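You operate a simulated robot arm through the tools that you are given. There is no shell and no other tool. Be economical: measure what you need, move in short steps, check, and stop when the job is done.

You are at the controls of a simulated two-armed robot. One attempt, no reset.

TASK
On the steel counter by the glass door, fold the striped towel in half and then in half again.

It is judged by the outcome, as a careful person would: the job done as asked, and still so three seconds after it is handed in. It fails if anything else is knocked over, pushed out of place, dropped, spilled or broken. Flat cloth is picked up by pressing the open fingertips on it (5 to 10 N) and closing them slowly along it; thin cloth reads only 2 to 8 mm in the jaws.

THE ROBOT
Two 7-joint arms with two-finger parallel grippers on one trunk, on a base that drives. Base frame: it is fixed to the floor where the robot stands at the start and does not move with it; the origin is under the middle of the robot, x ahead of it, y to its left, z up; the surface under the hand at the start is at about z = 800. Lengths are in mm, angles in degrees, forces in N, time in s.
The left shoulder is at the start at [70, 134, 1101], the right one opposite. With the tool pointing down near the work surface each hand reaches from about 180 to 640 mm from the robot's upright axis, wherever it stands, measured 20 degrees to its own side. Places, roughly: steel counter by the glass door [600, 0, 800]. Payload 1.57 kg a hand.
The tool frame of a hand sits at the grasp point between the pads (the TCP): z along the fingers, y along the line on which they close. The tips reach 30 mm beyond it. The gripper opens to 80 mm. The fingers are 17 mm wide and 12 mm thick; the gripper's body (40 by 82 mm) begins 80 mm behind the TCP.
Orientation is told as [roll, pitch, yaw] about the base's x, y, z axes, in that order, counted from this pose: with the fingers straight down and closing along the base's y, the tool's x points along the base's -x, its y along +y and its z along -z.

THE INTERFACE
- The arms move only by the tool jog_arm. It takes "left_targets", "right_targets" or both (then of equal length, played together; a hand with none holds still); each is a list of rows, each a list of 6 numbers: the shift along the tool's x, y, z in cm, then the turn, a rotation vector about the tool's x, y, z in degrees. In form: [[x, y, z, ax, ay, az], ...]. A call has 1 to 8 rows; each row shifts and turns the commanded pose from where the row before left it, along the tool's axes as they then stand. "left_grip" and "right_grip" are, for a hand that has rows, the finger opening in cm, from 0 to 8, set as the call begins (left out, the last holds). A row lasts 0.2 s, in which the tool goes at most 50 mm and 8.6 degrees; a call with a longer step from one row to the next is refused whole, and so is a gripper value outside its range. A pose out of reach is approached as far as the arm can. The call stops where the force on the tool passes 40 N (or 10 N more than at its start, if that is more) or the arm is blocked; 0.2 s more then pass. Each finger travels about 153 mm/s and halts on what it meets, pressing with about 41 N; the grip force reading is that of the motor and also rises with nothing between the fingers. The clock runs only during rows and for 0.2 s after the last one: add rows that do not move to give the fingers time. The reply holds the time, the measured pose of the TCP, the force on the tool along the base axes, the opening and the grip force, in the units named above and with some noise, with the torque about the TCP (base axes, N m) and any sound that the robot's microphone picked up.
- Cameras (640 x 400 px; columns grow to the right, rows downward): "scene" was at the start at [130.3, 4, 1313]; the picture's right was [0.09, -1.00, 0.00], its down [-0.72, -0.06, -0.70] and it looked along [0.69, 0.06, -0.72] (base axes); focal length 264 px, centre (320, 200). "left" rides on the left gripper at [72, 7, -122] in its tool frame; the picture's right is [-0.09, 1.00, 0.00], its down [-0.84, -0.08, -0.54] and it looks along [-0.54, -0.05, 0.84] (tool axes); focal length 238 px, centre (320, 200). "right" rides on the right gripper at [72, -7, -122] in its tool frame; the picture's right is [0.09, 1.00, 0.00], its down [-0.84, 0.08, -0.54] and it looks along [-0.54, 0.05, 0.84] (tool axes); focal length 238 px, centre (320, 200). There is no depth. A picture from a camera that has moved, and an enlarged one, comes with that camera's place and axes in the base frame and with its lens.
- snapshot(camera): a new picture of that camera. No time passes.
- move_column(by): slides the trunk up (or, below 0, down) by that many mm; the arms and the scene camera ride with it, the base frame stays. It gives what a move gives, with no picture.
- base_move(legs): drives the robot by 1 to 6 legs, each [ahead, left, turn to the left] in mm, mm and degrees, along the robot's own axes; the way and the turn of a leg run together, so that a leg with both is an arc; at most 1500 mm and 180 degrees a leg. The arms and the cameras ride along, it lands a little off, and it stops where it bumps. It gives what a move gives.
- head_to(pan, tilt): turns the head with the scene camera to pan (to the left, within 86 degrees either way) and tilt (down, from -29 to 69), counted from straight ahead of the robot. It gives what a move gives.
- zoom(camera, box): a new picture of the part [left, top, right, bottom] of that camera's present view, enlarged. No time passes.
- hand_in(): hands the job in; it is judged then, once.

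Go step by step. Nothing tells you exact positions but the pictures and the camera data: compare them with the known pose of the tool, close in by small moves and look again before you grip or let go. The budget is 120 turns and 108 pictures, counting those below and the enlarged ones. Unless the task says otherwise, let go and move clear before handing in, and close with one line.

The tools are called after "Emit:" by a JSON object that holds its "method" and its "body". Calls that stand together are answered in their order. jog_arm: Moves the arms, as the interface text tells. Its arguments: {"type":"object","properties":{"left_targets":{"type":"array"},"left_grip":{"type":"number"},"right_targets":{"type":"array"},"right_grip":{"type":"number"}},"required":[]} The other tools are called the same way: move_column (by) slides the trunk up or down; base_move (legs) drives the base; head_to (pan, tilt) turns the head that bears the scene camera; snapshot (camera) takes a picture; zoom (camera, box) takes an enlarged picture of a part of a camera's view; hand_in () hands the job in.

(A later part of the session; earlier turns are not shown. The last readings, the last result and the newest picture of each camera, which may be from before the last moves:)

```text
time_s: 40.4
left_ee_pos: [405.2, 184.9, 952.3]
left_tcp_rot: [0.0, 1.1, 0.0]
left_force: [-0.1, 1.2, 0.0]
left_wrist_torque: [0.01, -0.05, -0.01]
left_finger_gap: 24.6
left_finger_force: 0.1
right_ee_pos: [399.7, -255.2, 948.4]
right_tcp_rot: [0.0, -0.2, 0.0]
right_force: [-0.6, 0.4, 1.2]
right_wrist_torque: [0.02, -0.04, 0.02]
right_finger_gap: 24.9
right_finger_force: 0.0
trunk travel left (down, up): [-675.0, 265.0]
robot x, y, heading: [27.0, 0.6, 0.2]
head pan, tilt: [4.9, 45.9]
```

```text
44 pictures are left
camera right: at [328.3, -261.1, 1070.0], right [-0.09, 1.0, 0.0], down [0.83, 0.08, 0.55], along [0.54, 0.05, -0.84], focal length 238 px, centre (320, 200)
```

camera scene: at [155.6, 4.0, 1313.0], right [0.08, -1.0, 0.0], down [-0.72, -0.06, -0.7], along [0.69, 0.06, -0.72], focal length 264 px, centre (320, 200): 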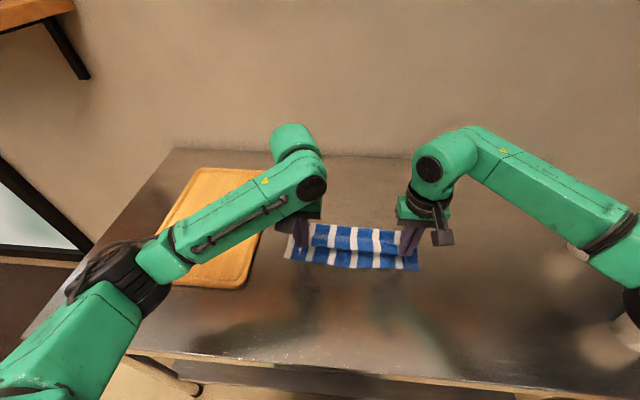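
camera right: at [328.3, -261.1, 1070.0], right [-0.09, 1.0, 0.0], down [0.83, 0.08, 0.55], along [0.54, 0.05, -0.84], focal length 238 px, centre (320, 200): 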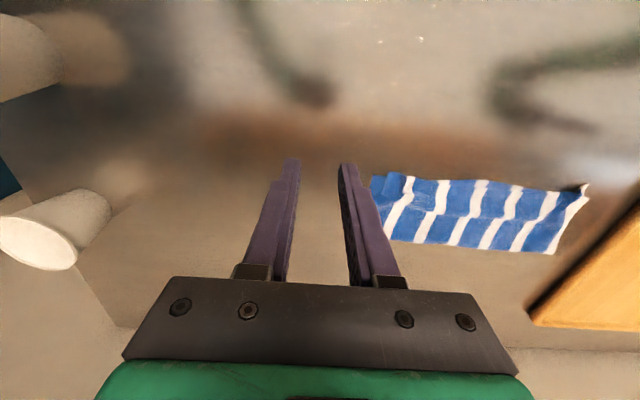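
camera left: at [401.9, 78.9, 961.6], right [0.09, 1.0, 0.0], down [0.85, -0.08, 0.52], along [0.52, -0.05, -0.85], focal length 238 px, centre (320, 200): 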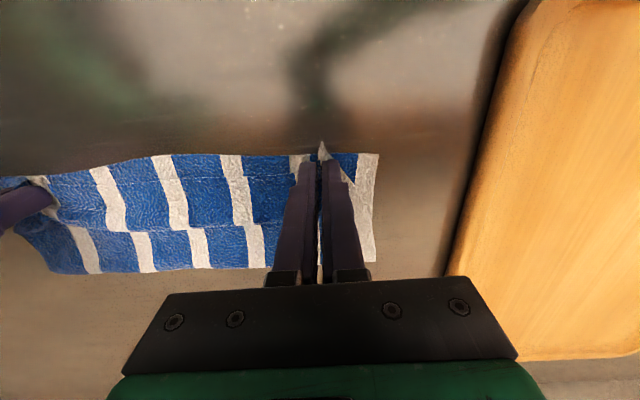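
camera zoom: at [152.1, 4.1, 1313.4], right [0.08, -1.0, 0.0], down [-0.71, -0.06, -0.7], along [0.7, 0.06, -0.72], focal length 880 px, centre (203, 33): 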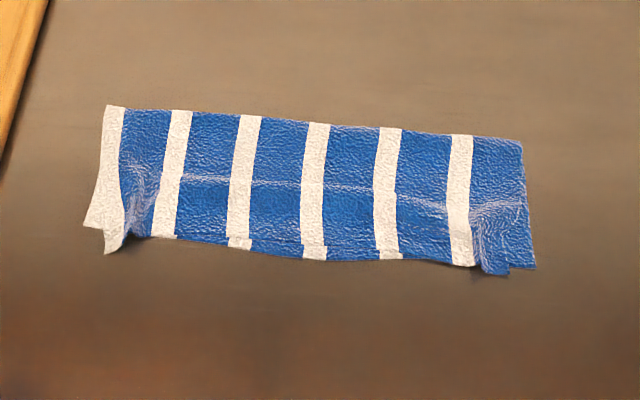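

The first fold came out well: two layers from about x≈455 to x≈565, with only small gathers at the near corners. I'll smooth those by pressing closed fingertips on them and opening.

Emit:
{"method": "jog_arm", "body": {"left_targets": [[-1.8, -2.7, 1.5, 0, 0, 0], [-1.8, -2.7, 1.5, 0, 0, 0], [-1.8, -2.7, 2.5, 0, 0, 0], [-1.9, -2.7, 2.8, 0, 0, 0], [0, 0, 1.5, 0, 0, 0], [0, 0, 0, 0, 0, 0]], "right_targets": [[-2.0, 2.6, 1.5, 0, 0, 0], [-2.0, 2.6, 1.5, 0, 0, 0], [-2.0, 2.6, 2.5, 0, 0, 0], [-2.0, 2.5, 2.5, 0, 0, 0], [0, 0, 1.5, 0, 0, 0], [0, 0, 0, 0, 0, 0]], "left_grip": 0.4, "right_grip": 0.4}}

Emit:
{"method": "zoom", "body": {"camera": "left", "box": [200, 80, 440, 230]}}

Emit:
{"method": "zoom", "body": {"camera": "right", "box": [200, 80, 440, 230]}}

```text
time_s: 41.8
left_ee_pos: [476.9, 75.8, 849.7]
left_tcp_rot: [0.1, 1.2, 0.0]
left_force: [0.9, 0.9, 0.0]
left_wrist_torque: [-0.01, 0.02, -0.01]
left_finger_gap: 3.8
left_finger_force: 0.0
right_ee_pos: [481.7, -149.3, 851.1]
right_tcp_rot: [0.0, -0.1, 0.0]
right_force: [-0.2, -0.1, -0.5]
right_wrist_torque: [0.02, 0.02, 0.02]
right_finger_gap: 3.8
right_finger_force: 0.0
trunk travel left (down, up): [-675.0, 265.0]
robot x, y, heading: [22.0, -1.8, 0.2]
head pan, tilt: [4.9, 45.9]
```

```text
2.67 times, centred on (320, 155) of left
camera zoom: at [407.0, 82.9, 972.6], right [0.09, 1.0, 0.0], down [0.85, -0.08, 0.52], along [0.52, -0.05, -0.85], focal length 636 px, centre (320, 320)
```

zoom: 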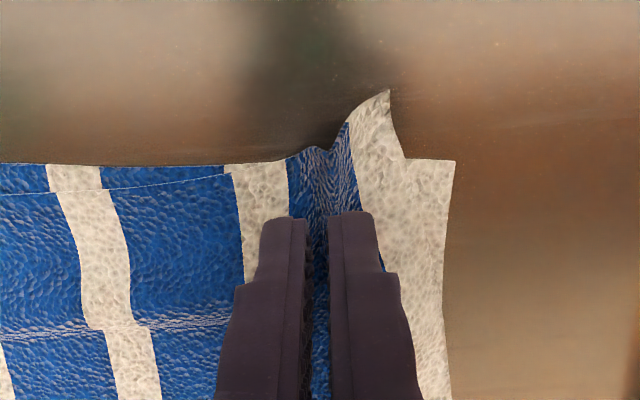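

```text
2.67 times, centred on (320, 155) of right
camera zoom: at [412.1, -156.1, 970.9], right [-0.09, 1.0, 0.0], down [0.84, 0.08, 0.54], along [0.54, 0.05, -0.84], focal length 636 px, centre (320, 320)
```

zoom: 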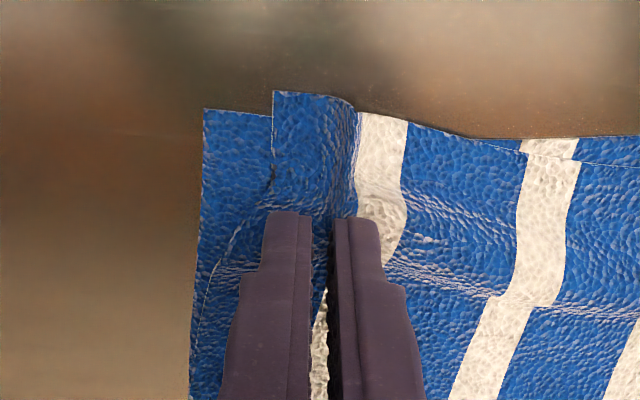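

Emit:
{"method": "jog_arm", "body": {"left_targets": [[0.9, 0.1, 0.6, 0, 0, 0], [0, 0, 0.5, 0, 0, 0], [0, 0, 0.4, 0, 0, 0], [0, 0, 0.2, 0, 0, 0], [0, 0, 0, 0, 0, 0]], "right_targets": [[1.2, 0.3, 0.6, 0, 0, 0], [0, 0, 0.5, 0, 0, 0], [0, 0, 0.4, 0, 0, 0], [0, 0, 0.2, 0, 0, 0], [0, 0, 0, 0, 0, 0]]}}

```text
time_s: 43.0
left_ee_pos: [465.6, 76.9, 833.9]
left_tcp_rot: [0.1, 1.2, -0.1]
left_force: [-0.1, 0.3, 0.8]
left_wrist_torque: [0.0, 0.03, 0.0]
left_finger_gap: 4.2
left_finger_force: 0.2
right_ee_pos: [469.6, -148.8, 834.0]
right_tcp_rot: [0.0, -0.1, -0.1]
right_force: [-0.4, 0.0, -0.1]
right_wrist_torque: [-0.01, 0.0, 0.01]
right_finger_gap: 4.0
right_finger_force: 0.1
trunk travel left (down, up): [-675.0, 265.0]
robot x, y, heading: [23.7, 1.1, -0.0]
head pan, tilt: [4.9, 45.9]
```

Emit:
{"method": "jog_arm", "body": {"left_targets": [[0, 0, 0.1, 0, 0, 0], [0, 0, 0, 0, 0, 0]], "right_targets": [[0, 0, 0.1, 0, 0, 0], [0, 0, 0, 0, 0, 0]]}}

Emit:
{"method": "jog_arm", "body": {"left_targets": [[0, 0, 0, 0, 0, 0]], "right_targets": [[0, 0, 0, 0, 0, 0]], "left_grip": 1.8, "right_grip": 1.8}}

Emit:
{"method": "jog_arm", "body": {"left_targets": [[-0.3, 0, 0, 0, 0, 0], [-0.3, 0, 0, 0, 0, 0]], "right_targets": [[-0.3, 0, 0, 0, 0, 0], [-0.3, 0, 0, 0, 0, 0]], "left_grip": 3.2, "right_grip": 3.2}}

Emit:
{"method": "jog_arm", "body": {"left_targets": [[0, 0, -3, 0, 0, 0], [0, 0, -3, 0, 0, 0], [0, 0, 0, 0, 0, 0]], "right_targets": [[0, 0, -3, 0, 0, 0], [0, 0, -3, 0, 0, 0], [0, 0, 0, 0, 0, 0]]}}

Emit:
{"method": "snapshot", "body": {"camera": "left"}}

Emit:
{"method": "snapshot", "body": {"camera": "right"}}

```text
time_s: 43.6
left_ee_pos: [466.3, 77.2, 832.9]
left_tcp_rot: [0.1, 1.2, 0.0]
left_force: [-0.5, 0.7, 1.5]
left_wrist_torque: [0.01, 0.01, -0.01]
left_finger_gap: 4.1
left_finger_force: 0.1
right_ee_pos: [469.7, -147.9, 832.2]
right_tcp_rot: [0.0, 0.0, 0.0]
right_force: [0.1, -0.5, 0.9]
right_wrist_torque: [-0.03, -0.01, -0.07]
right_finger_gap: 4.2
right_finger_force: 0.1
trunk travel left (down, up): [-675.0, 265.0]
robot x, y, heading: [23.3, -2.4, -0.1]
head pan, tilt: [4.9, 45.9]
```

```text
time_s: 44.0
left_ee_pos: [467.5, 76.7, 833.5]
left_tcp_rot: [0.0, 1.2, 0.0]
left_force: [0.7, -0.3, 1.3]
left_wrist_torque: [-0.01, 0.0, -0.01]
left_finger_gap: 17.1
left_finger_force: 0.0
right_ee_pos: [468.8, -147.6, 831.8]
right_tcp_rot: [-0.1, -0.1, -0.1]
right_force: [0.2, 0.8, 1.0]
right_wrist_torque: [0.01, -0.01, 0.0]
right_finger_gap: 17.6
right_finger_force: 0.1
trunk travel left (down, up): [-675.0, 265.0]
robot x, y, heading: [23.0, -1.4, -0.0]
head pan, tilt: [4.9, 45.9]
```

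```text
time_s: 44.6
left_ee_pos: [472.4, 78.0, 834.0]
left_tcp_rot: [0.1, 1.2, 0.0]
left_force: [-0.4, -0.6, 1.3]
left_wrist_torque: [-0.04, 0.03, 0.03]
left_finger_gap: 31.9
left_finger_force: 0.0
right_ee_pos: [477.3, -148.4, 833.2]
right_tcp_rot: [0.0, 0.0, -0.1]
right_force: [-0.2, -0.2, 0.6]
right_wrist_torque: [0.04, 0.01, 0.02]
right_finger_gap: 31.4
right_finger_force: 0.0
trunk travel left (down, up): [-675.0, 265.0]
robot x, y, heading: [22.8, 3.4, -0.0]
head pan, tilt: [4.9, 45.9]
```

```text
time_s: 45.4
left_ee_pos: [472.5, 77.6, 893.4]
left_tcp_rot: [0.1, 1.2, 0.0]
left_force: [-0.9, 0.8, 1.0]
left_wrist_torque: [0.02, -0.04, -0.01]
left_finger_gap: 31.9
left_finger_force: 0.1
right_ee_pos: [474.6, -148.2, 892.3]
right_tcp_rot: [-0.1, -0.1, 0.0]
right_force: [0.1, 0.5, 0.8]
right_wrist_torque: [-0.01, 0.0, -0.01]
right_finger_gap: 31.8
right_finger_force: 0.0
trunk travel left (down, up): [-675.0, 265.0]
robot x, y, heading: [27.1, -0.5, 0.2]
head pan, tilt: [4.9, 45.9]
```

```text
41 pictures are left
camera left: at [403.3, 85.2, 1016.5], right [0.09, 1.0, 0.0], down [0.85, -0.08, 0.52], along [0.52, -0.05, -0.85], focal length 238 px, centre (320, 200)
```

left: 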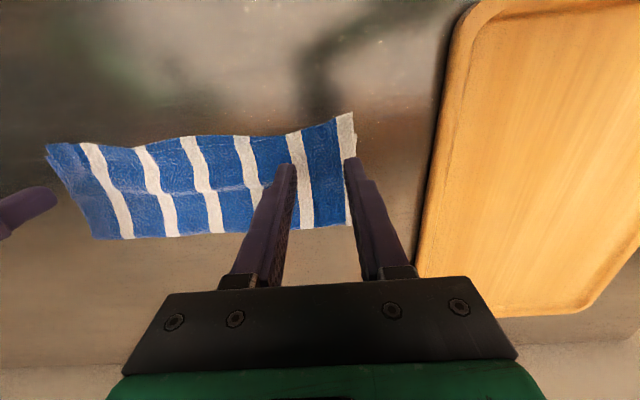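

```text
40 pictures are left
camera right: at [403.3, -154.7, 1013.2], right [-0.09, 1.0, 0.0], down [0.84, 0.08, 0.54], along [0.54, 0.05, -0.84], focal length 238 px, centre (320, 200)
```

right: 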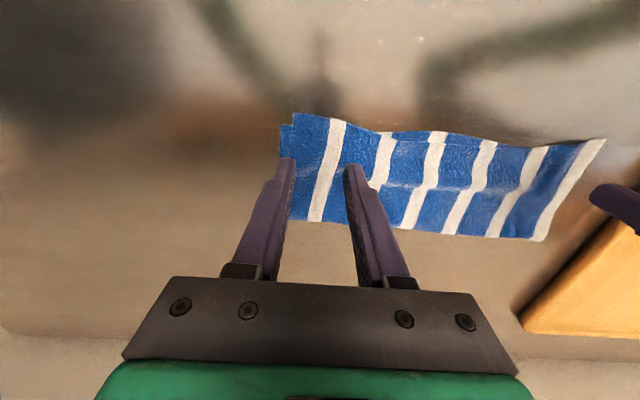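

The corners are smooth now and the first fold is good, a strip from about x≈455 to 567 and y≈-178 to 115. For the second fold I'll grip both layers at the middle of the right end with the right hand, and move the left hand away.

Emit:
{"method": "jog_arm", "body": {"left_targets": [[1.7, 3.0, -1.5, 0, 0, 0], [1.7, 3.0, -1.5, 0, 0, 0], [1.7, 3.0, -1.5, 0, 0, 0], [0, 2.5, -1.5, 0, 0, 0], [0, 0, 0, 0, 0, 0]], "right_targets": [[-1.9, 0.3, 1, 0, 0, 0], [-1.9, 0.3, 1, 0, 0, 0], [0, 0, 1, 0, 0, 0], [0, 0, 1, 0, 0, 0], [0, 0, 0, 0, 0, 0]], "right_grip": 2.5}}

Emit:
{"method": "snapshot", "body": {"camera": "right"}}

Emit:
{"method": "zoom", "body": {"camera": "scene", "box": [260, 190, 450, 310]}}

```text
time_s: 46.6
left_ee_pos: [422.7, 189.8, 952.1]
left_tcp_rot: [0.1, 1.3, 0.1]
left_force: [-0.2, 0.2, 0.3]
left_wrist_torque: [-0.04, -0.03, 0.0]
left_finger_gap: 32.2
left_finger_force: 0.1
right_ee_pos: [513.3, -143.5, 851.1]
right_tcp_rot: [-0.1, -0.1, 0.0]
right_force: [-1.2, 0.6, -0.1]
right_wrist_torque: [-0.01, -0.01, -0.02]
right_finger_gap: 25.1
right_finger_force: 0.1
trunk travel left (down, up): [-675.0, 265.0]
robot x, y, heading: [27.6, 1.8, 0.0]
head pan, tilt: [4.9, 45.9]
```

```text
39 pictures are left
camera right: at [443.1, -149.0, 973.4], right [-0.09, 1.0, 0.0], down [0.84, 0.08, 0.54], along [0.54, 0.05, -0.84], focal length 238 px, centre (320, 200)
```

right: 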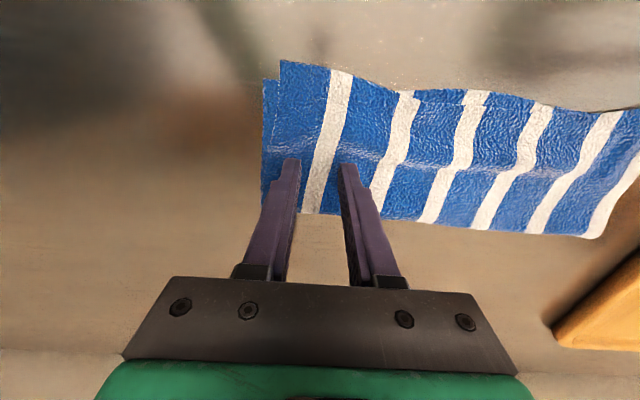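

```text
3.33 times, centred on (355, 250) of scene
camera zoom: at [155.4, 3.5, 1313.0], right [0.08, -1.0, 0.0], down [-0.72, -0.06, -0.7], along [0.69, 0.06, -0.72], focal length 880 px, centre (203, 33)
```

zoom: 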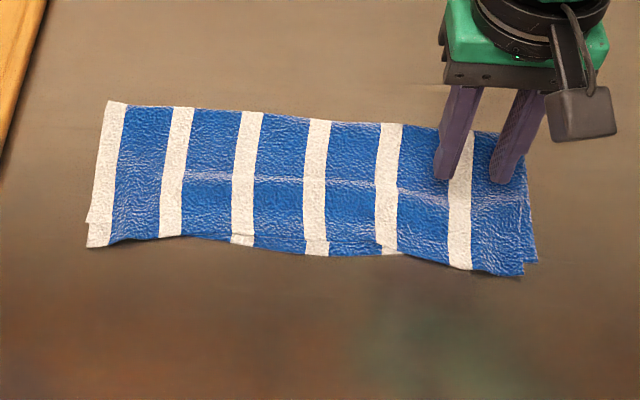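

Emit:
{"method": "jog_arm", "body": {"right_targets": [[0, 0.5, 0.6, 0, 0, 0], [0, 0, 0.6, 0, 0, 0], [0, 0, 0.5, 0, 0, 0], [0, 0, 0, 0, 0, 0]]}}

Emit:
{"method": "jog_arm", "body": {"right_targets": [[0, 0, 0.15, 0, 0, 0], [0, 0, 0, 0, 0, 0]]}}

Emit:
{"method": "jog_arm", "body": {"right_targets": [[0, 0, 0.1, 0, 0, 0], [0, 0, 0, 0, 0, 0]]}}

```text
time_s: 47.6
left_ee_pos: [422.2, 191.1, 951.3]
left_tcp_rot: [0.1, 1.1, 0.1]
left_force: [-0.4, 0.4, -0.6]
left_wrist_torque: [0.02, 0.01, 0.02]
left_finger_gap: 32.0
left_finger_force: 0.0
right_ee_pos: [514.0, -138.6, 836.2]
right_tcp_rot: [0.0, -0.1, 0.1]
right_force: [0.2, -0.1, -0.4]
right_wrist_torque: [-0.02, -0.03, 0.05]
right_finger_gap: 24.8
right_finger_force: 0.1
trunk travel left (down, up): [-675.0, 265.0]
robot x, y, heading: [22.2, -1.5, 0.0]
head pan, tilt: [4.9, 45.9]
```

```text
time_s: 48.2
left_ee_pos: [423.5, 191.2, 952.8]
left_tcp_rot: [0.1, 1.2, 0.0]
left_force: [0.3, 0.4, 0.9]
left_wrist_torque: [0.0, -0.01, -0.01]
left_finger_gap: 31.9
left_finger_force: 0.1
right_ee_pos: [514.4, -136.9, 834.6]
right_tcp_rot: [0.0, -0.2, 0.0]
right_force: [-0.5, 0.8, 0.0]
right_wrist_torque: [0.02, 0.01, 0.0]
right_finger_gap: 25.0
right_finger_force: 0.0
trunk travel left (down, up): [-675.0, 265.0]
robot x, y, heading: [24.5, -0.1, -0.5]
head pan, tilt: [4.9, 45.9]
```

```text
time_s: 48.8
left_ee_pos: [422.7, 190.7, 952.6]
left_tcp_rot: [0.1, 1.2, 0.0]
left_force: [0.4, 0.4, 0.7]
left_wrist_torque: [0.01, -0.02, 0.0]
left_finger_gap: 31.9
left_finger_force: 0.2
right_ee_pos: [514.1, -137.8, 832.6]
right_tcp_rot: [0.0, -0.1, 0.1]
right_force: [0.2, 0.0, 0.6]
right_wrist_torque: [0.02, -0.01, 0.02]
right_finger_gap: 24.8
right_finger_force: 0.1
trunk travel left (down, up): [-675.0, 265.0]
robot x, y, heading: [23.2, 2.3, 0.1]
head pan, tilt: [4.9, 45.9]
```

Emit:
{"method": "jog_arm", "body": {"right_targets": [[0, 0, 0.12, 0, 0, 0], [0, 0, 0, 0, 0, 0]]}}

Emit:
{"method": "jog_arm", "body": {"right_targets": [[0, 0, 0.06, 0, 0, 0], [0, 0, 0, 0, 0, 0]]}}

```text
time_s: 49.4
left_ee_pos: [422.0, 191.7, 952.6]
left_tcp_rot: [0.0, 1.2, 0.0]
left_force: [-0.2, -0.5, 0.4]
left_wrist_torque: [0.02, 0.02, -0.03]
left_finger_gap: 31.7
left_finger_force: 0.1
right_ee_pos: [513.3, -138.1, 832.7]
right_tcp_rot: [0.0, -0.1, 0.0]
right_force: [0.1, -0.1, -0.2]
right_wrist_torque: [-0.01, -0.01, -0.01]
right_finger_gap: 24.9
right_finger_force: 0.1
trunk travel left (down, up): [-675.0, 265.0]
robot x, y, heading: [26.9, 4.3, 0.1]
head pan, tilt: [4.9, 45.9]
```

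```text
time_s: 50.0
left_ee_pos: [422.9, 190.4, 952.3]
left_tcp_rot: [0.2, 1.2, 0.0]
left_force: [-0.2, 0.5, 0.4]
left_wrist_torque: [-0.02, -0.01, 0.0]
left_finger_gap: 31.9
left_finger_force: 0.1
right_ee_pos: [513.9, -137.6, 831.7]
right_tcp_rot: [0.0, -0.1, 0.0]
right_force: [-0.6, 0.4, 1.1]
right_wrist_torque: [0.01, 0.01, 0.03]
right_finger_gap: 25.0
right_finger_force: 0.1
trunk travel left (down, up): [-675.0, 265.0]
robot x, y, heading: [27.3, 2.6, -0.3]
head pan, tilt: [4.9, 45.9]
```

Emit:
{"method": "jog_arm", "body": {"right_targets": [[0, 0, 0.08, 0, 0, 0], [0, 0, 0, 0, 0, 0]]}}

Emit:
{"method": "jog_arm", "body": {"right_targets": [[0, 0, 0.06, 0, 0, 0], [0, 0, 0, 0, 0, 0]]}}

```text
time_s: 50.6
left_ee_pos: [421.1, 190.7, 951.3]
left_tcp_rot: [0.1, 1.1, 0.0]
left_force: [0.5, -0.3, -0.8]
left_wrist_torque: [0.03, -0.02, -0.02]
left_finger_gap: 32.2
left_finger_force: 0.2
right_ee_pos: [514.3, -137.5, 831.9]
right_tcp_rot: [0.0, -0.3, 0.1]
right_force: [-1.5, -1.6, 5.1]
right_wrist_torque: [-0.03, 0.05, -0.01]
right_finger_gap: 24.9
right_finger_force: 0.0
trunk travel left (down, up): [-675.0, 265.0]
robot x, y, heading: [20.9, 1.2, -0.3]
head pan, tilt: [4.9, 45.9]
```

```text
time_s: 51.2
left_ee_pos: [422.4, 191.2, 951.6]
left_tcp_rot: [0.0, 1.2, 0.1]
left_force: [0.2, -0.3, -0.3]
left_wrist_torque: [0.0, 0.0, 0.01]
left_finger_gap: 31.8
left_finger_force: 0.2
right_ee_pos: [514.1, -136.9, 831.0]
right_tcp_rot: [0.0, -0.2, 0.0]
right_force: [-0.1, -1.6, 8.0]
right_wrist_torque: [-0.03, 0.0, -0.01]
right_finger_gap: 24.8
right_finger_force: 0.2
trunk travel left (down, up): [-675.0, 265.0]
robot x, y, heading: [23.4, 0.0, -0.1]
head pan, tilt: [4.9, 45.9]
```

The right hand presses at 8 N, so I'll press a hair more and close in slow steps.

Emit:
{"method": "jog_arm", "body": {"right_targets": [[0, 0, 0.03, 0, 0, 0]], "right_grip": 2.0}}

Emit:
{"method": "jog_arm", "body": {"right_targets": [[0, 0, 0, 0, 0, 0]], "right_grip": 1.5}}

Emit:
{"method": "jog_arm", "body": {"right_targets": [[0, 0, 0, 0, 0, 0]], "right_grip": 1.0}}

Emit:
{"method": "jog_arm", "body": {"right_targets": [[0, 0, 0, 0, 0, 0], [0, 0, 0, 0, 0, 0]], "right_grip": 0}}

Emit:
{"method": "jog_arm", "body": {"right_targets": [[0, -0.2, -1.5, 0, 0, 0], [0, 0.3, -1.5, 0, 0, 0], [0, 0, 0, 0, 0, 0]]}}

Emit:
{"method": "snapshot", "body": {"camera": "right"}}

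Emit:
{"method": "zoom", "body": {"camera": "scene", "box": [260, 190, 450, 310]}}

```text
time_s: 51.6
left_ee_pos: [422.1, 192.3, 953.1]
left_tcp_rot: [-0.1, 1.2, 0.1]
left_force: [0.3, 0.0, -0.3]
left_wrist_torque: [-0.04, 0.01, 0.01]
left_finger_gap: 32.2
left_finger_force: 0.1
right_ee_pos: [513.4, -136.6, 830.7]
right_tcp_rot: [0.1, -0.2, 0.0]
right_force: [1.4, 1.1, 11.6]
right_wrist_torque: [-0.01, -0.02, 0.01]
right_finger_gap: 18.6
right_finger_force: 0.0
trunk travel left (down, up): [-675.0, 265.0]
robot x, y, heading: [22.9, -0.1, 0.1]
head pan, tilt: [4.9, 45.9]
```

```text
time_s: 52.0
left_ee_pos: [422.0, 192.4, 953.0]
left_tcp_rot: [0.0, 1.2, 0.0]
left_force: [0.1, -0.6, 0.5]
left_wrist_torque: [-0.03, 0.0, -0.04]
left_finger_gap: 32.1
left_finger_force: 0.1
right_ee_pos: [512.1, -135.5, 831.4]
right_tcp_rot: [0.0, -0.2, 0.1]
right_force: [1.1, -0.2, 13.0]
right_wrist_torque: [0.02, 0.0, 0.01]
right_finger_gap: 13.5
right_finger_force: 0.2
trunk travel left (down, up): [-675.0, 265.0]
robot x, y, heading: [26.2, 2.2, -0.2]
head pan, tilt: [4.9, 45.9]
```

```text
time_s: 52.4
left_ee_pos: [420.6, 191.1, 953.6]
left_tcp_rot: [0.0, 1.1, 0.0]
left_force: [0.4, -0.4, 0.6]
left_wrist_torque: [0.01, 0.01, 0.04]
left_finger_gap: 31.8
left_finger_force: 0.0
right_ee_pos: [513.3, -135.7, 832.0]
right_tcp_rot: [0.1, -0.2, -0.1]
right_force: [1.1, 0.1, 15.4]
right_wrist_torque: [0.02, -0.03, 0.02]
right_finger_gap: 7.9
right_finger_force: 0.0
trunk travel left (down, up): [-675.0, 265.0]
robot x, y, heading: [24.2, 1.8, 0.0]
head pan, tilt: [4.9, 45.9]
```

```text
time_s: 53.0
left_ee_pos: [420.5, 192.3, 953.9]
left_tcp_rot: [0.0, 1.2, 0.0]
left_force: [0.4, -0.7, -0.1]
left_wrist_torque: [-0.01, 0.0, 0.01]
left_finger_gap: 32.1
left_finger_force: 0.0
right_ee_pos: [513.8, -136.5, 831.9]
right_tcp_rot: [0.0, -0.3, 0.1]
right_force: [1.3, 1.1, 15.8]
right_wrist_torque: [0.03, 0.01, 0.01]
right_finger_gap: 2.2
right_finger_force: 23.3
trunk travel left (down, up): [-675.0, 265.0]
robot x, y, heading: [22.6, -1.6, -0.1]
head pan, tilt: [4.9, 45.9]
```

```text
time_s: 53.8
left_ee_pos: [423.9, 191.2, 952.2]
left_tcp_rot: [0.1, 1.2, 0.0]
left_force: [0.8, 0.0, -0.2]
left_wrist_torque: [0.01, 0.02, 0.0]
left_finger_gap: 32.0
left_finger_force: 0.0
right_ee_pos: [513.8, -137.1, 859.5]
right_tcp_rot: [0.0, 0.0, 0.0]
right_force: [-0.1, 0.0, 0.5]
right_wrist_torque: [-0.04, 0.01, 0.03]
right_finger_gap: 1.8
right_finger_force: 23.4
trunk travel left (down, up): [-675.0, 265.0]
robot x, y, heading: [27.4, -2.7, 0.2]
head pan, tilt: [4.9, 45.9]
```

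```text
37 pictures are left
camera right: at [443.7, -143.2, 980.8], right [-0.09, 1.0, 0.0], down [0.84, 0.08, 0.54], along [0.54, 0.05, -0.84], focal length 238 px, centre (320, 200)
```

right: 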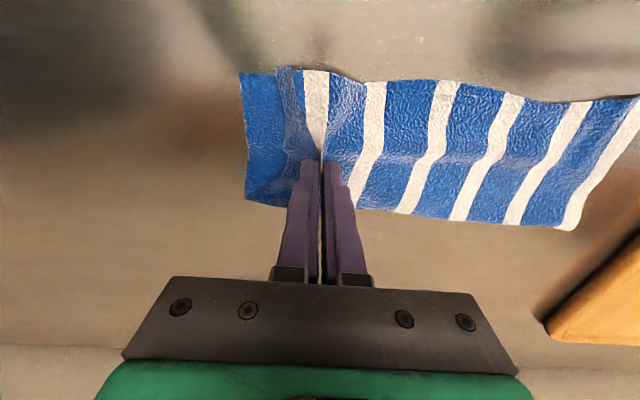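

```text
3.33 times, centred on (355, 250) of scene
camera zoom: at [155.8, 3.6, 1312.9], right [0.08, -1.0, 0.0], down [-0.72, -0.06, -0.7], along [0.69, 0.06, -0.72], focal length 880 px, centre (203, 33)
```

zoom: 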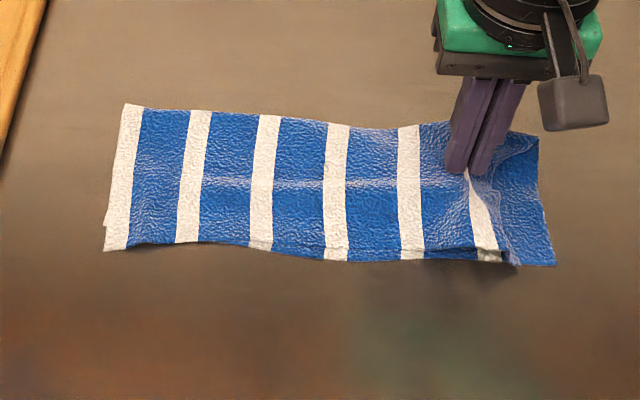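

Only the top layer was caught (1.8 mm), so I'll set it back down and spread it. Next try: one finger on both layers and the other beyond the end edge, so it pushes the edges of both layers up into the pinch.

Emit:
{"method": "jog_arm", "body": {"right_targets": [[0, -0.2, 1.2, 0, 0, 0], [0, 0, 1.2, 0, 0, 0], [0, 0, 0.2, 0, 0, 0]]}}

Emit:
{"method": "jog_arm", "body": {"right_targets": [[0, 0, 0, 0, 0, 0]], "right_grip": 1.2}}

Emit:
{"method": "jog_arm", "body": {"right_targets": [[0, 0, 0, 0, 0, 0]], "right_grip": 2.6}}

Emit:
{"method": "jog_arm", "body": {"right_targets": [[0, 0, -3, 0, 0, 0], [0, -1.5, -3, 0, 0, 0], [0, -2.5, 0, 0, 0, 0], [0, 0, 0, 0, 0, 0]], "right_grip": 6}}

Emit:
{"method": "snapshot", "body": {"camera": "right"}}

Emit:
{"method": "zoom", "body": {"camera": "scene", "box": [260, 190, 450, 310]}}

```text
time_s: 54.6
left_ee_pos: [423.2, 190.4, 953.3]
left_tcp_rot: [0.2, 1.1, 0.1]
left_force: [-1.1, -0.5, 0.5]
left_wrist_torque: [0.0, 0.01, 0.01]
left_finger_gap: 31.9
left_finger_force: 0.0
right_ee_pos: [513.8, -137.6, 834.2]
right_tcp_rot: [0.0, -0.1, 0.0]
right_force: [0.3, 0.2, -0.1]
right_wrist_torque: [0.03, -0.02, -0.01]
right_finger_gap: 2.0
right_finger_force: 23.3
trunk travel left (down, up): [-675.0, 265.0]
robot x, y, heading: [27.5, 0.0, 0.2]
head pan, tilt: [4.9, 45.9]
```

```text
time_s: 55.0
left_ee_pos: [423.2, 190.5, 952.6]
left_tcp_rot: [0.0, 1.1, 0.1]
left_force: [0.2, -0.5, 1.3]
left_wrist_torque: [-0.01, 0.01, 0.0]
left_finger_gap: 31.8
left_finger_force: 0.0
right_ee_pos: [513.8, -137.7, 833.7]
right_tcp_rot: [0.0, -0.1, 0.1]
right_force: [-0.3, 0.2, -0.2]
right_wrist_torque: [0.01, -0.03, -0.01]
right_finger_gap: 12.2
right_finger_force: 0.1
trunk travel left (down, up): [-675.0, 265.0]
robot x, y, heading: [24.8, 0.1, 0.2]
head pan, tilt: [4.9, 45.9]
```

```text
time_s: 55.4
left_ee_pos: [423.1, 190.5, 952.4]
left_tcp_rot: [0.1, 1.2, 0.0]
left_force: [-0.4, -0.2, -0.3]
left_wrist_torque: [0.0, 0.0, -0.01]
left_finger_gap: 31.9
left_finger_force: 0.1
right_ee_pos: [514.2, -138.0, 833.4]
right_tcp_rot: [0.0, 0.0, 0.0]
right_force: [0.3, -0.8, 0.1]
right_wrist_torque: [0.02, -0.01, 0.0]
right_finger_gap: 26.2
right_finger_force: 0.0
trunk travel left (down, up): [-675.0, 265.0]
robot x, y, heading: [22.1, -0.5, -0.1]
head pan, tilt: [4.9, 45.9]
```

```text
time_s: 56.4
left_ee_pos: [423.6, 191.1, 951.4]
left_tcp_rot: [-0.1, 1.1, 0.0]
left_force: [0.2, 0.0, 0.5]
left_wrist_torque: [-0.01, -0.02, 0.01]
left_finger_gap: 32.0
left_finger_force: 0.1
right_ee_pos: [513.0, -178.1, 894.2]
right_tcp_rot: [0.1, -0.2, 0.1]
right_force: [0.3, 0.6, -0.2]
right_wrist_torque: [-0.02, 0.02, 0.0]
right_finger_gap: 59.9
right_finger_force: 0.1
trunk travel left (down, up): [-675.0, 265.0]
robot x, y, heading: [30.3, 1.2, 0.0]
head pan, tilt: [4.9, 45.9]
```

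```text
35 pictures are left
camera right: at [442.3, -184.1, 1015.1], right [-0.09, 1.0, 0.0], down [0.84, 0.08, 0.54], along [0.54, 0.05, -0.84], focal length 238 px, centre (320, 200)
```

right: 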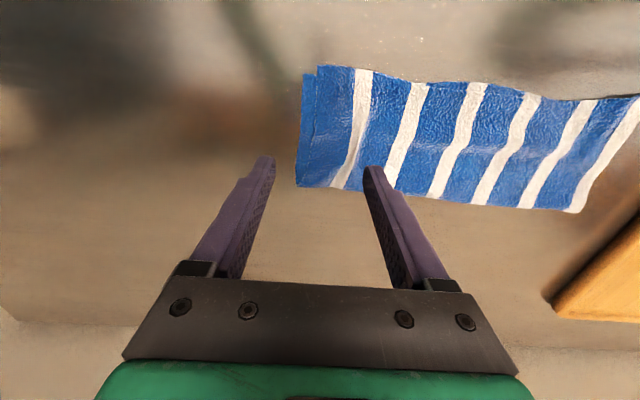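

```text
3.33 times, centred on (355, 250) of scene
camera zoom: at [155.4, 4.7, 1313.0], right [0.08, -1.0, 0.0], down [-0.72, -0.06, -0.7], along [0.69, 0.06, -0.72], focal length 880 px, centre (203, 33)
```

zoom: 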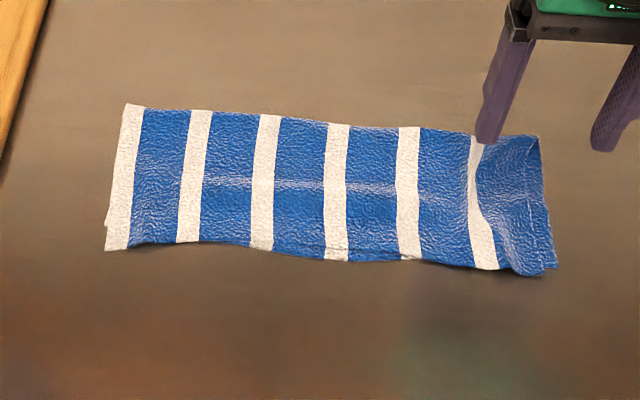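

The strip slid about 17 mm to the right and its right end is now at y≈-195. I'll place the fingers astride that end, the outer one on bare counter, and press.

Emit:
{"method": "jog_arm", "body": {"right_targets": [[0.1, 0.8, 2.0, 0, 0, 0], [0, 0, 2.2, 0, 0, 0], [0, 0, 1.6, 0, 0, 0], [0, 0, 0.3, 0, 0, 0], [0, 0, 0, 0, 0, 0]]}}

Emit:
{"method": "zoom", "body": {"camera": "right", "box": [220, 50, 460, 200]}}

```text
time_s: 57.6
left_ee_pos: [422.7, 190.5, 952.6]
left_tcp_rot: [0.1, 1.2, 0.0]
left_force: [0.0, -0.3, -0.3]
left_wrist_torque: [-0.01, 0.0, -0.02]
left_finger_gap: 31.9
left_finger_force: 0.1
right_ee_pos: [512.9, -170.3, 833.8]
right_tcp_rot: [-0.1, 0.0, -0.1]
right_force: [-0.5, -0.7, 0.6]
right_wrist_torque: [0.01, 0.02, 0.05]
right_finger_gap: 60.1
right_finger_force: 0.1
trunk travel left (down, up): [-675.0, 265.0]
robot x, y, heading: [26.9, -0.9, -0.0]
head pan, tilt: [4.9, 45.9]
```

```text
2.67 times, centred on (340, 125) of right
camera zoom: at [441.4, -177.7, 955.2], right [-0.09, 1.0, 0.0], down [0.84, 0.08, 0.54], along [0.54, 0.05, -0.84], focal length 636 px, centre (267, 400)
```

zoom: 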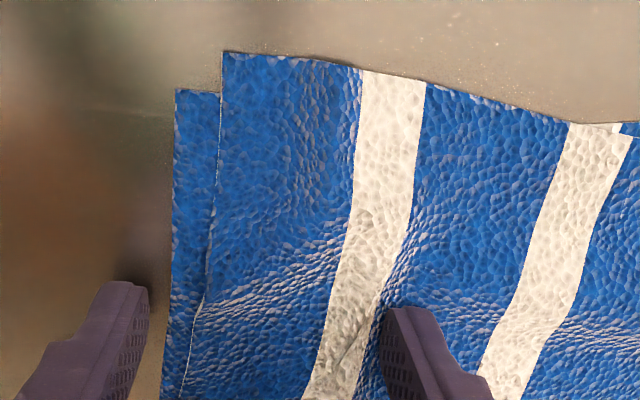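

Placement is right: the outer finger is just off both layers. I'll press down and close slowly.

Emit:
{"method": "jog_arm", "body": {"right_targets": [[0, 0, 0.2, 0, 0, 0], [0, 0, 0.1, 0, 0, 0], [0, 0, 0, 0, 0, 0]]}}

Emit:
{"method": "jog_arm", "body": {"right_targets": [[0, 0, 0.06, 0, 0, 0], [0, 0, 0, 0, 0, 0]]}}

```text
time_s: 58.4
left_ee_pos: [421.4, 191.5, 952.6]
left_tcp_rot: [0.1, 1.2, 0.0]
left_force: [0.3, 0.5, 0.5]
left_wrist_torque: [0.0, -0.03, -0.05]
left_finger_gap: 31.9
left_finger_force: 0.0
right_ee_pos: [511.6, -170.5, 832.4]
right_tcp_rot: [0.0, -0.2, -0.2]
right_force: [0.6, -0.9, 9.3]
right_wrist_torque: [0.26, -0.01, -0.03]
right_finger_gap: 59.2
right_finger_force: 0.1
trunk travel left (down, up): [-675.0, 265.0]
robot x, y, heading: [25.0, -2.4, 0.1]
head pan, tilt: [4.9, 45.9]
```

```text
time_s: 59.0
left_ee_pos: [421.6, 191.7, 953.4]
left_tcp_rot: [0.1, 1.2, 0.0]
left_force: [-0.9, 0.0, 0.1]
left_wrist_torque: [0.0, 0.02, -0.01]
left_finger_gap: 31.9
left_finger_force: 0.0
right_ee_pos: [511.8, -170.8, 832.6]
right_tcp_rot: [-0.1, -0.4, 0.0]
right_force: [1.4, -0.7, 13.5]
right_wrist_torque: [0.45, -0.07, -0.04]
right_finger_gap: 58.8
right_finger_force: 0.1
trunk travel left (down, up): [-675.0, 265.0]
robot x, y, heading: [24.5, 2.5, -0.1]
head pan, tilt: [4.9, 45.9]
```

All the force is on the inner finger, so I'll roll the hand about 2° to bring the outer tip down to the counter.

Emit:
{"method": "jog_arm", "body": {"right_targets": [[0, 0, 0, -2.0, 0, 0], [0, 0, 0, 0, 0, 0]]}}

```text
time_s: 59.6
left_ee_pos: [421.9, 191.1, 952.7]
left_tcp_rot: [-0.1, 1.1, 0.0]
left_force: [0.2, 0.4, -0.4]
left_wrist_torque: [0.03, -0.01, -0.01]
left_finger_gap: 32.1
left_finger_force: 0.1
right_ee_pos: [511.5, -170.7, 830.0]
right_tcp_rot: [2.0, -0.1, 0.0]
right_force: [-0.2, -0.3, 11.6]
right_wrist_torque: [-0.47, 0.03, 0.03]
right_finger_gap: 60.0
right_finger_force: 0.0
trunk travel left (down, up): [-675.0, 265.0]
robot x, y, heading: [27.0, -1.5, 0.1]
head pan, tilt: [4.9, 45.9]
```

Emit:
{"method": "jog_arm", "body": {"right_targets": [[0, 0, 0.02, 0.9, 0, 0], [0, 0, 0, 0, 0, 0]]}}

```text
time_s: 60.2
left_ee_pos: [421.8, 189.9, 952.7]
left_tcp_rot: [0.2, 1.1, -0.1]
left_force: [0.0, 0.6, -0.3]
left_wrist_torque: [0.0, 0.01, 0.02]
left_finger_gap: 32.3
left_finger_force: 0.0
right_ee_pos: [512.0, -169.5, 831.3]
right_tcp_rot: [1.1, -0.1, 0.0]
right_force: [-1.2, 0.6, 8.2]
right_wrist_torque: [0.29, 0.07, 0.03]
right_finger_gap: 60.2
right_finger_force: 0.2
trunk travel left (down, up): [-675.0, 265.0]
robot x, y, heading: [23.2, -0.6, -0.1]
head pan, tilt: [4.9, 45.9]
```

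Emit:
{"method": "jog_arm", "body": {"right_targets": [[0, 0, 0.03, -0.35, 0, 0], [0, 0, 0, 0, 0, 0]]}}

Emit:
{"method": "jog_arm", "body": {"right_targets": [[0, 0, 0, 0, 0, 0]], "right_grip": 5}}

Emit:
{"method": "jog_arm", "body": {"right_targets": [[0, 0, 0, 0, 0, 0]], "right_grip": 4}}

Emit:
{"method": "zoom", "body": {"camera": "right", "box": [220, 50, 460, 200]}}

```text
time_s: 60.8
left_ee_pos: [422.0, 191.9, 952.4]
left_tcp_rot: [0.0, 1.1, -0.1]
left_force: [0.0, -0.6, 0.7]
left_wrist_torque: [0.02, -0.02, -0.01]
left_finger_gap: 31.9
left_finger_force: 0.1
right_ee_pos: [512.4, -170.6, 831.8]
right_tcp_rot: [1.4, -0.2, 0.0]
right_force: [-1.0, -0.1, 8.0]
right_wrist_torque: [0.01, 0.06, 0.02]
right_finger_gap: 60.1
right_finger_force: 0.5
trunk travel left (down, up): [-675.0, 265.0]
robot x, y, heading: [27.7, -0.2, 0.2]
head pan, tilt: [4.9, 45.9]
```

```text
time_s: 61.2
left_ee_pos: [422.3, 190.3, 953.7]
left_tcp_rot: [0.1, 1.1, -0.1]
left_force: [-0.4, 0.3, -1.6]
left_wrist_torque: [-0.01, 0.01, 0.01]
left_finger_gap: 31.8
left_finger_force: 0.1
right_ee_pos: [512.7, -170.9, 831.9]
right_tcp_rot: [1.5, -0.3, 0.0]
right_force: [0.5, -0.7, 8.7]
right_wrist_torque: [0.23, -0.01, -0.01]
right_finger_gap: 49.2
right_finger_force: 0.1
trunk travel left (down, up): [-675.0, 265.0]
robot x, y, heading: [26.4, 2.5, 0.2]
head pan, tilt: [4.9, 45.9]
```

```text
time_s: 61.6
left_ee_pos: [423.3, 190.0, 952.3]
left_tcp_rot: [0.1, 1.1, -0.1]
left_force: [-0.2, -0.1, 0.7]
left_wrist_torque: [0.0, 0.0, -0.01]
left_finger_gap: 32.0
left_finger_force: 0.0
right_ee_pos: [512.1, -170.2, 831.5]
right_tcp_rot: [1.5, -0.2, 0.1]
right_force: [-0.4, -0.5, 9.7]
right_wrist_torque: [0.2, -0.03, 0.01]
right_finger_gap: 39.6
right_finger_force: 0.1
trunk travel left (down, up): [-675.0, 265.0]
robot x, y, heading: [25.9, -0.7, -0.0]
head pan, tilt: [4.9, 45.9]
```

```text
2.67 times, centred on (340, 125) of right
camera zoom: at [441.4, -179.7, 952.0], right [-0.09, 1.0, 0.03], down [0.83, 0.06, 0.55], along [0.54, 0.07, -0.84], focal length 636 px, centre (267, 400)
```

zoom: 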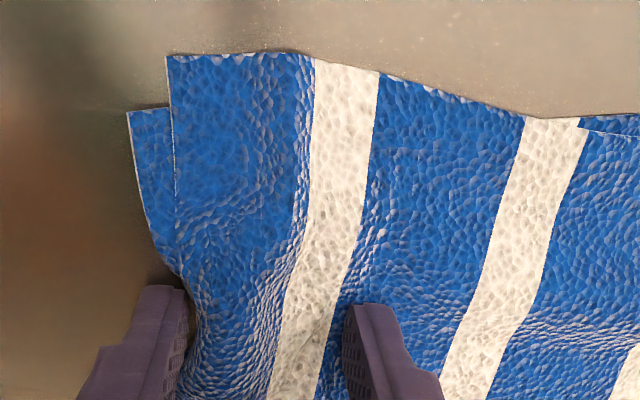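

It's working: the outer finger is pushing both edges in. I'll continue closing.

Emit:
{"method": "jog_arm", "body": {"right_targets": [[0, 0, 0, 0, 0, 0]], "right_grip": 3}}

Emit:
{"method": "jog_arm", "body": {"right_targets": [[0, 0, 0, 0, 0, 0]], "right_grip": 2}}

Emit:
{"method": "zoom", "body": {"camera": "right", "box": [220, 50, 460, 200]}}

Emit:
{"method": "jog_arm", "body": {"right_targets": [[0, 0, 0, 0, 0, 0]], "right_grip": 1.2}}

Emit:
{"method": "jog_arm", "body": {"right_targets": [[0, 0, 0, 0, 0, 0], [0, 0, 0, 0, 0, 0]], "right_grip": 0}}

Emit:
{"method": "zoom", "body": {"camera": "right", "box": [220, 50, 460, 200]}}

```text
time_s: 62.0
left_ee_pos: [421.4, 190.2, 952.9]
left_tcp_rot: [0.0, 1.0, 0.0]
left_force: [-0.9, -0.1, 0.3]
left_wrist_torque: [-0.04, 0.01, -0.03]
left_finger_gap: 31.9
left_finger_force: 0.1
right_ee_pos: [511.5, -171.8, 831.1]
right_tcp_rot: [1.5, -0.1, 0.0]
right_force: [0.2, -1.1, 10.6]
right_wrist_torque: [0.17, 0.01, -0.02]
right_finger_gap: 30.0
right_finger_force: 0.0
trunk travel left (down, up): [-675.0, 265.0]
robot x, y, heading: [25.7, 3.3, -0.0]
head pan, tilt: [4.9, 45.9]
```

```text
time_s: 62.4
left_ee_pos: [420.0, 189.8, 952.5]
left_tcp_rot: [0.0, 1.1, -0.1]
left_force: [0.0, 0.5, 0.5]
left_wrist_torque: [0.04, -0.03, 0.0]
left_finger_gap: 32.1
left_finger_force: 0.1
right_ee_pos: [511.9, -169.7, 832.3]
right_tcp_rot: [1.5, -0.1, 0.0]
right_force: [0.9, -0.1, 11.9]
right_wrist_torque: [0.19, 0.0, 0.0]
right_finger_gap: 20.2
right_finger_force: 0.2
trunk travel left (down, up): [-675.0, 265.0]
robot x, y, heading: [26.5, -1.8, 0.2]
head pan, tilt: [4.9, 45.9]
```

```text
2.67 times, centred on (340, 125) of right
camera zoom: at [441.2, -179.4, 952.2], right [-0.09, 1.0, 0.02], down [0.83, 0.06, 0.55], along [0.54, 0.07, -0.84], focal length 636 px, centre (267, 400)
```

zoom: 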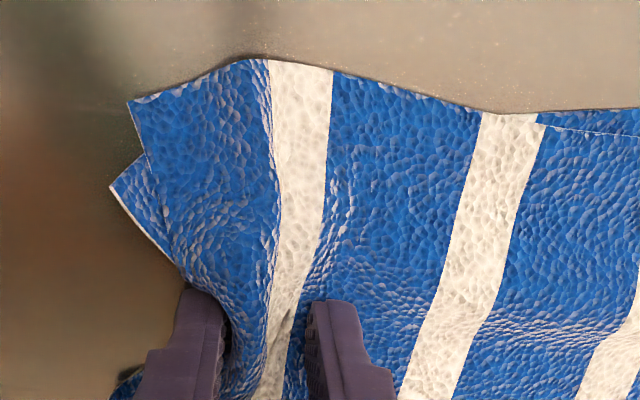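

```text
time_s: 62.8
left_ee_pos: [421.2, 190.0, 951.4]
left_tcp_rot: [0.0, 1.1, 0.0]
left_force: [-0.4, 0.6, -0.3]
left_wrist_torque: [0.02, 0.04, -0.03]
left_finger_gap: 32.1
left_finger_force: 0.1
right_ee_pos: [512.2, -170.2, 831.3]
right_tcp_rot: [1.4, -0.2, 0.0]
right_force: [0.3, 0.7, 13.7]
right_wrist_torque: [0.1, -0.02, 0.02]
right_finger_gap: 12.1
right_finger_force: 0.4
trunk travel left (down, up): [-675.0, 265.0]
robot x, y, heading: [27.0, 1.5, -0.1]
head pan, tilt: [4.9, 45.9]
```

```text
time_s: 63.4
left_ee_pos: [420.9, 191.2, 953.6]
left_tcp_rot: [0.0, 1.1, 0.0]
left_force: [-0.4, -0.1, -0.1]
left_wrist_torque: [-0.01, -0.01, 0.0]
left_finger_gap: 32.1
left_finger_force: 0.0
right_ee_pos: [512.0, -170.5, 831.3]
right_tcp_rot: [1.4, -0.2, -0.1]
right_force: [-0.2, -1.5, 14.4]
right_wrist_torque: [0.0, -0.01, -0.02]
right_finger_gap: 4.1
right_finger_force: 24.7
trunk travel left (down, up): [-675.0, 265.0]
robot x, y, heading: [26.2, -1.9, -0.2]
head pan, tilt: [4.9, 45.9]
```

```text
2.67 times, centred on (340, 125) of right
camera zoom: at [440.8, -179.7, 952.3], right [-0.09, 1.0, 0.02], down [0.83, 0.06, 0.55], along [0.54, 0.07, -0.84], focal length 636 px, centre (267, 400)
```

zoom: 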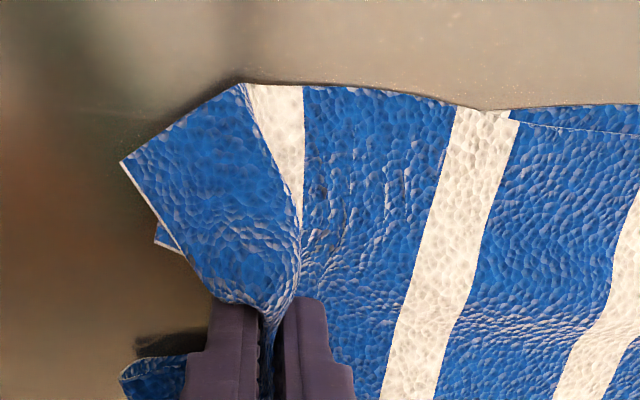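

The gap reads 4.1 mm, which is two layers. I'll lift and check.

Emit:
{"method": "jog_arm", "body": {"right_targets": [[0, 0.3, -2, 0, 0, 0], [0, 0.8, -3, 0, 0, 0], [0, 1.0, -3, 0, 0, 0], [0, 0, 0, 0, 0, 0]]}}

Emit:
{"method": "zoom", "body": {"camera": "scene", "box": [260, 160, 480, 300]}}

```text
time_s: 64.4
left_ee_pos: [423.0, 190.0, 952.1]
left_tcp_rot: [0.1, 1.1, 0.0]
left_force: [-0.8, -0.5, 0.3]
left_wrist_torque: [0.0, 0.0, 0.0]
left_finger_gap: 31.8
left_finger_force: 0.0
right_ee_pos: [513.9, -150.9, 910.5]
right_tcp_rot: [1.3, -0.1, 0.0]
right_force: [0.3, -0.7, 0.1]
right_wrist_torque: [-0.01, 0.02, 0.01]
right_finger_gap: 3.6
right_finger_force: 24.3
trunk travel left (down, up): [-675.0, 265.0]
robot x, y, heading: [25.3, 3.0, -0.1]
head pan, tilt: [4.9, 45.9]
```

```text
2.86 times, centred on (370, 230) of scene
camera zoom: at [155.4, 3.6, 1313.0], right [0.08, -1.0, 0.0], down [-0.72, -0.06, -0.7], along [0.69, 0.06, -0.72], focal length 755 px, centre (177, 114)
```

zoom: 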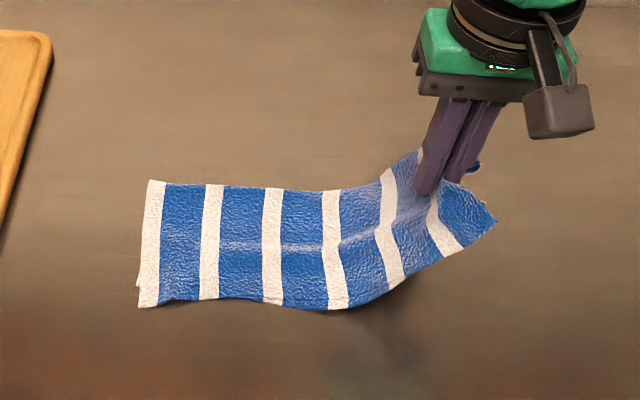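

Both layers come up cleanly. I'll lift fully so the strip hangs.

Emit:
{"method": "jog_arm", "body": {"right_targets": [[0, 1.5, -3.5, 0, 0, 0], [0, 1.5, -3.5, 0, 0, 0], [0, 1.5, -3.5, 0, 0, 0], [0, 1.5, -3.5, 0, 0, 0], [0, 1.5, -3.5, 0, 0, 0], [0, 1.5, -3.5, 0, 0, 0], [0, 0, 0, 0, 0, 0]]}}

Emit:
{"method": "snapshot", "body": {"camera": "scene"}}

```text
time_s: 66.0
left_ee_pos: [424.1, 190.0, 952.3]
left_tcp_rot: [0.1, 1.2, 0.0]
left_force: [-0.1, -1.3, -0.5]
left_wrist_torque: [-0.01, 0.01, -0.02]
left_finger_gap: 32.2
left_finger_force: 0.2
right_ee_pos: [515.4, -68.6, 1122.3]
right_tcp_rot: [1.5, -0.1, 0.0]
right_force: [0.0, -0.4, -0.8]
right_wrist_torque: [0.01, 0.03, -0.01]
right_finger_gap: 3.7
right_finger_force: 24.8
trunk travel left (down, up): [-675.0, 265.0]
robot x, y, heading: [27.4, -2.5, 0.2]
head pan, tilt: [4.9, 45.9]
```

```text
28 pictures are left
camera scene: at [155.9, 3.3, 1312.9], right [0.08, -1.0, 0.0], down [-0.72, -0.06, -0.7], along [0.69, 0.06, -0.72], focal length 264 px, centre (320, 200)
```

scene: 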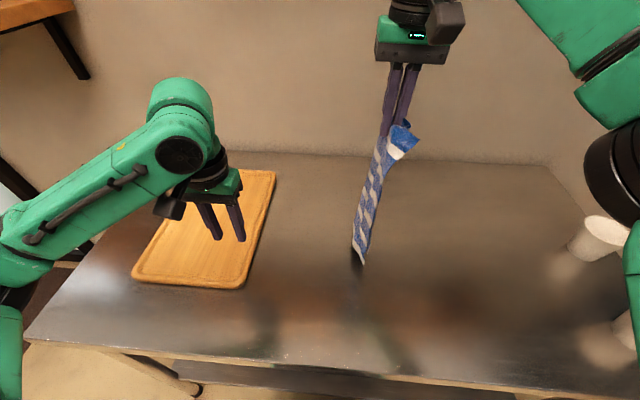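

It hangs freely. I'll raise it a little, shift right, let it settle, and move the left hand further away.

Emit:
{"method": "jog_arm", "body": {"left_targets": [[1, 2, -1.5, 0, 0, 0], [1, 2, -1.5, 0, 0, 0], [0, 0, -1, 0, 0, 0], [0, 0, 0, 0, 0, 0], [0, 0, 0, 0, 0, 0], [0, 0, 0, 0, 0, 0], [0, 0, 0, 0, 0, 0], [0, 0, 0, 0, 0, 0]], "right_targets": [[0, 0, -1.5, 0, 0, 0], [1, -1.2, -0.8, 0, 0, 0], [1, -1.2, 0, 0, 0, 0], [0, -0.6, 0, 0, 0, 0], [0, 0, 0, 0, 0, 0], [0, 0, 0, 0, 0, 0], [0, 0, 0, 0, 0, 0], [0, 0, 0, 0, 0, 0]]}}

Emit:
{"method": "snapshot", "body": {"camera": "scene"}}

Emit:
{"method": "snapshot", "body": {"camera": "right"}}

```text
time_s: 67.8
left_ee_pos: [405.8, 229.5, 993.9]
left_tcp_rot: [0.1, 1.3, 0.0]
left_force: [0.0, -0.1, 0.7]
left_wrist_torque: [-0.01, 0.0, 0.02]
left_finger_gap: 31.9
left_finger_force: 0.0
right_ee_pos: [491.5, -98.0, 1144.0]
right_tcp_rot: [1.5, -0.1, 0.0]
right_force: [-0.1, 0.7, 0.0]
right_wrist_torque: [0.03, -0.04, -0.01]
right_finger_gap: 3.5
right_finger_force: 24.4
trunk travel left (down, up): [-675.0, 265.0]
robot x, y, heading: [21.1, -0.5, 0.0]
head pan, tilt: [4.9, 45.9]
```

```text
27 pictures are left
camera scene: at [155.3, 3.9, 1313.0], right [0.08, -1.0, 0.0], down [-0.72, -0.06, -0.7], along [0.69, 0.06, -0.72], focal length 264 px, centre (320, 200)
```

scene: 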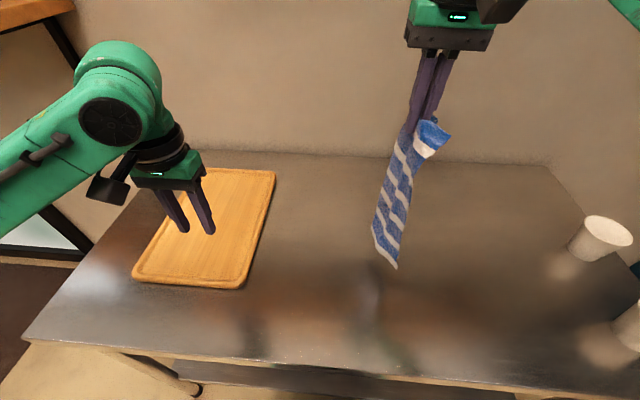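

```text
26 pictures are left
camera right: at [422.0, -107.3, 1264.7], right [-0.09, 1.0, 0.03], down [0.84, 0.06, 0.55], along [0.54, 0.07, -0.84], focal length 238 px, centre (320, 200)
```

right: 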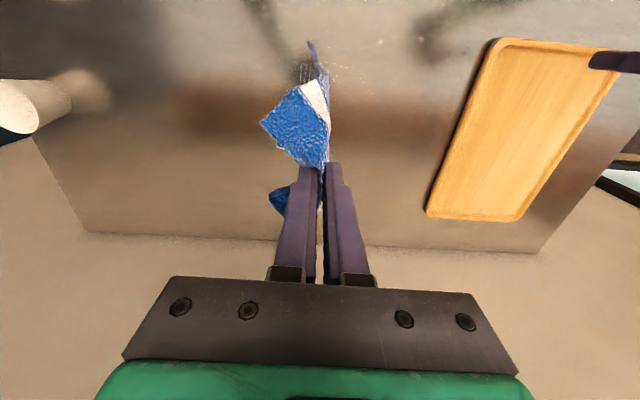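

The bottom is just above the counter at y≈-110. I'll lower and move left, so the lower half trails to the right.

Emit:
{"method": "jog_arm", "body": {"right_targets": [[0, 0, 1.5, 0, 0, 0], [0, 0.5, 1.5, 0, 0, 0], [0, 1.0, 1.3, 0, 0, 0], [0, 1.3, 1.3, 0, 0, 0], [0, 1.4, 1.4, 0, 0, 0], [0, 1.4, 1.4, 0, 0, 0], [0, 1.4, 1.4, 0, 0, 0], [0, 0, 0, 0, 0, 0]]}}

Emit:
{"method": "snapshot", "body": {"camera": "scene"}}

```text
time_s: 69.6
left_ee_pos: [405.2, 229.9, 993.4]
left_tcp_rot: [0.0, 1.2, -0.1]
left_force: [-0.4, -0.5, 1.1]
left_wrist_torque: [0.03, -0.02, -0.02]
left_finger_gap: 31.9
left_finger_force: 0.1
right_ee_pos: [495.2, -27.4, 1048.2]
right_tcp_rot: [1.5, -0.2, -0.1]
right_force: [0.5, 0.1, -0.4]
right_wrist_torque: [0.03, 0.0, 0.02]
right_finger_gap: 3.9
right_finger_force: 24.6
trunk travel left (down, up): [-675.0, 265.0]
robot x, y, heading: [24.2, 2.9, -0.2]
head pan, tilt: [4.9, 45.9]
```

```text
25 pictures are left
camera scene: at [155.1, 3.6, 1313.0], right [0.08, -1.0, 0.0], down [-0.72, -0.06, -0.7], along [0.69, 0.06, -0.72], focal length 264 px, centre (320, 200)
```

scene: 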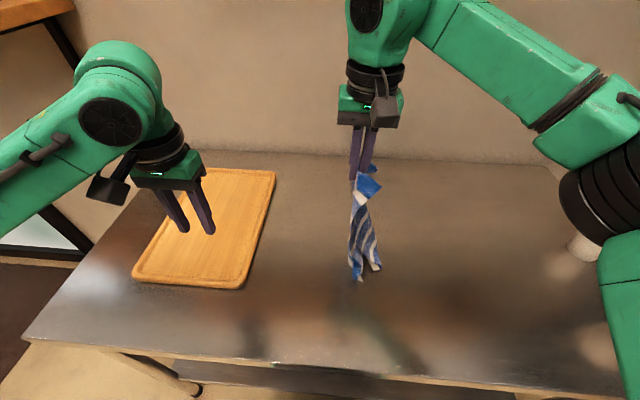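

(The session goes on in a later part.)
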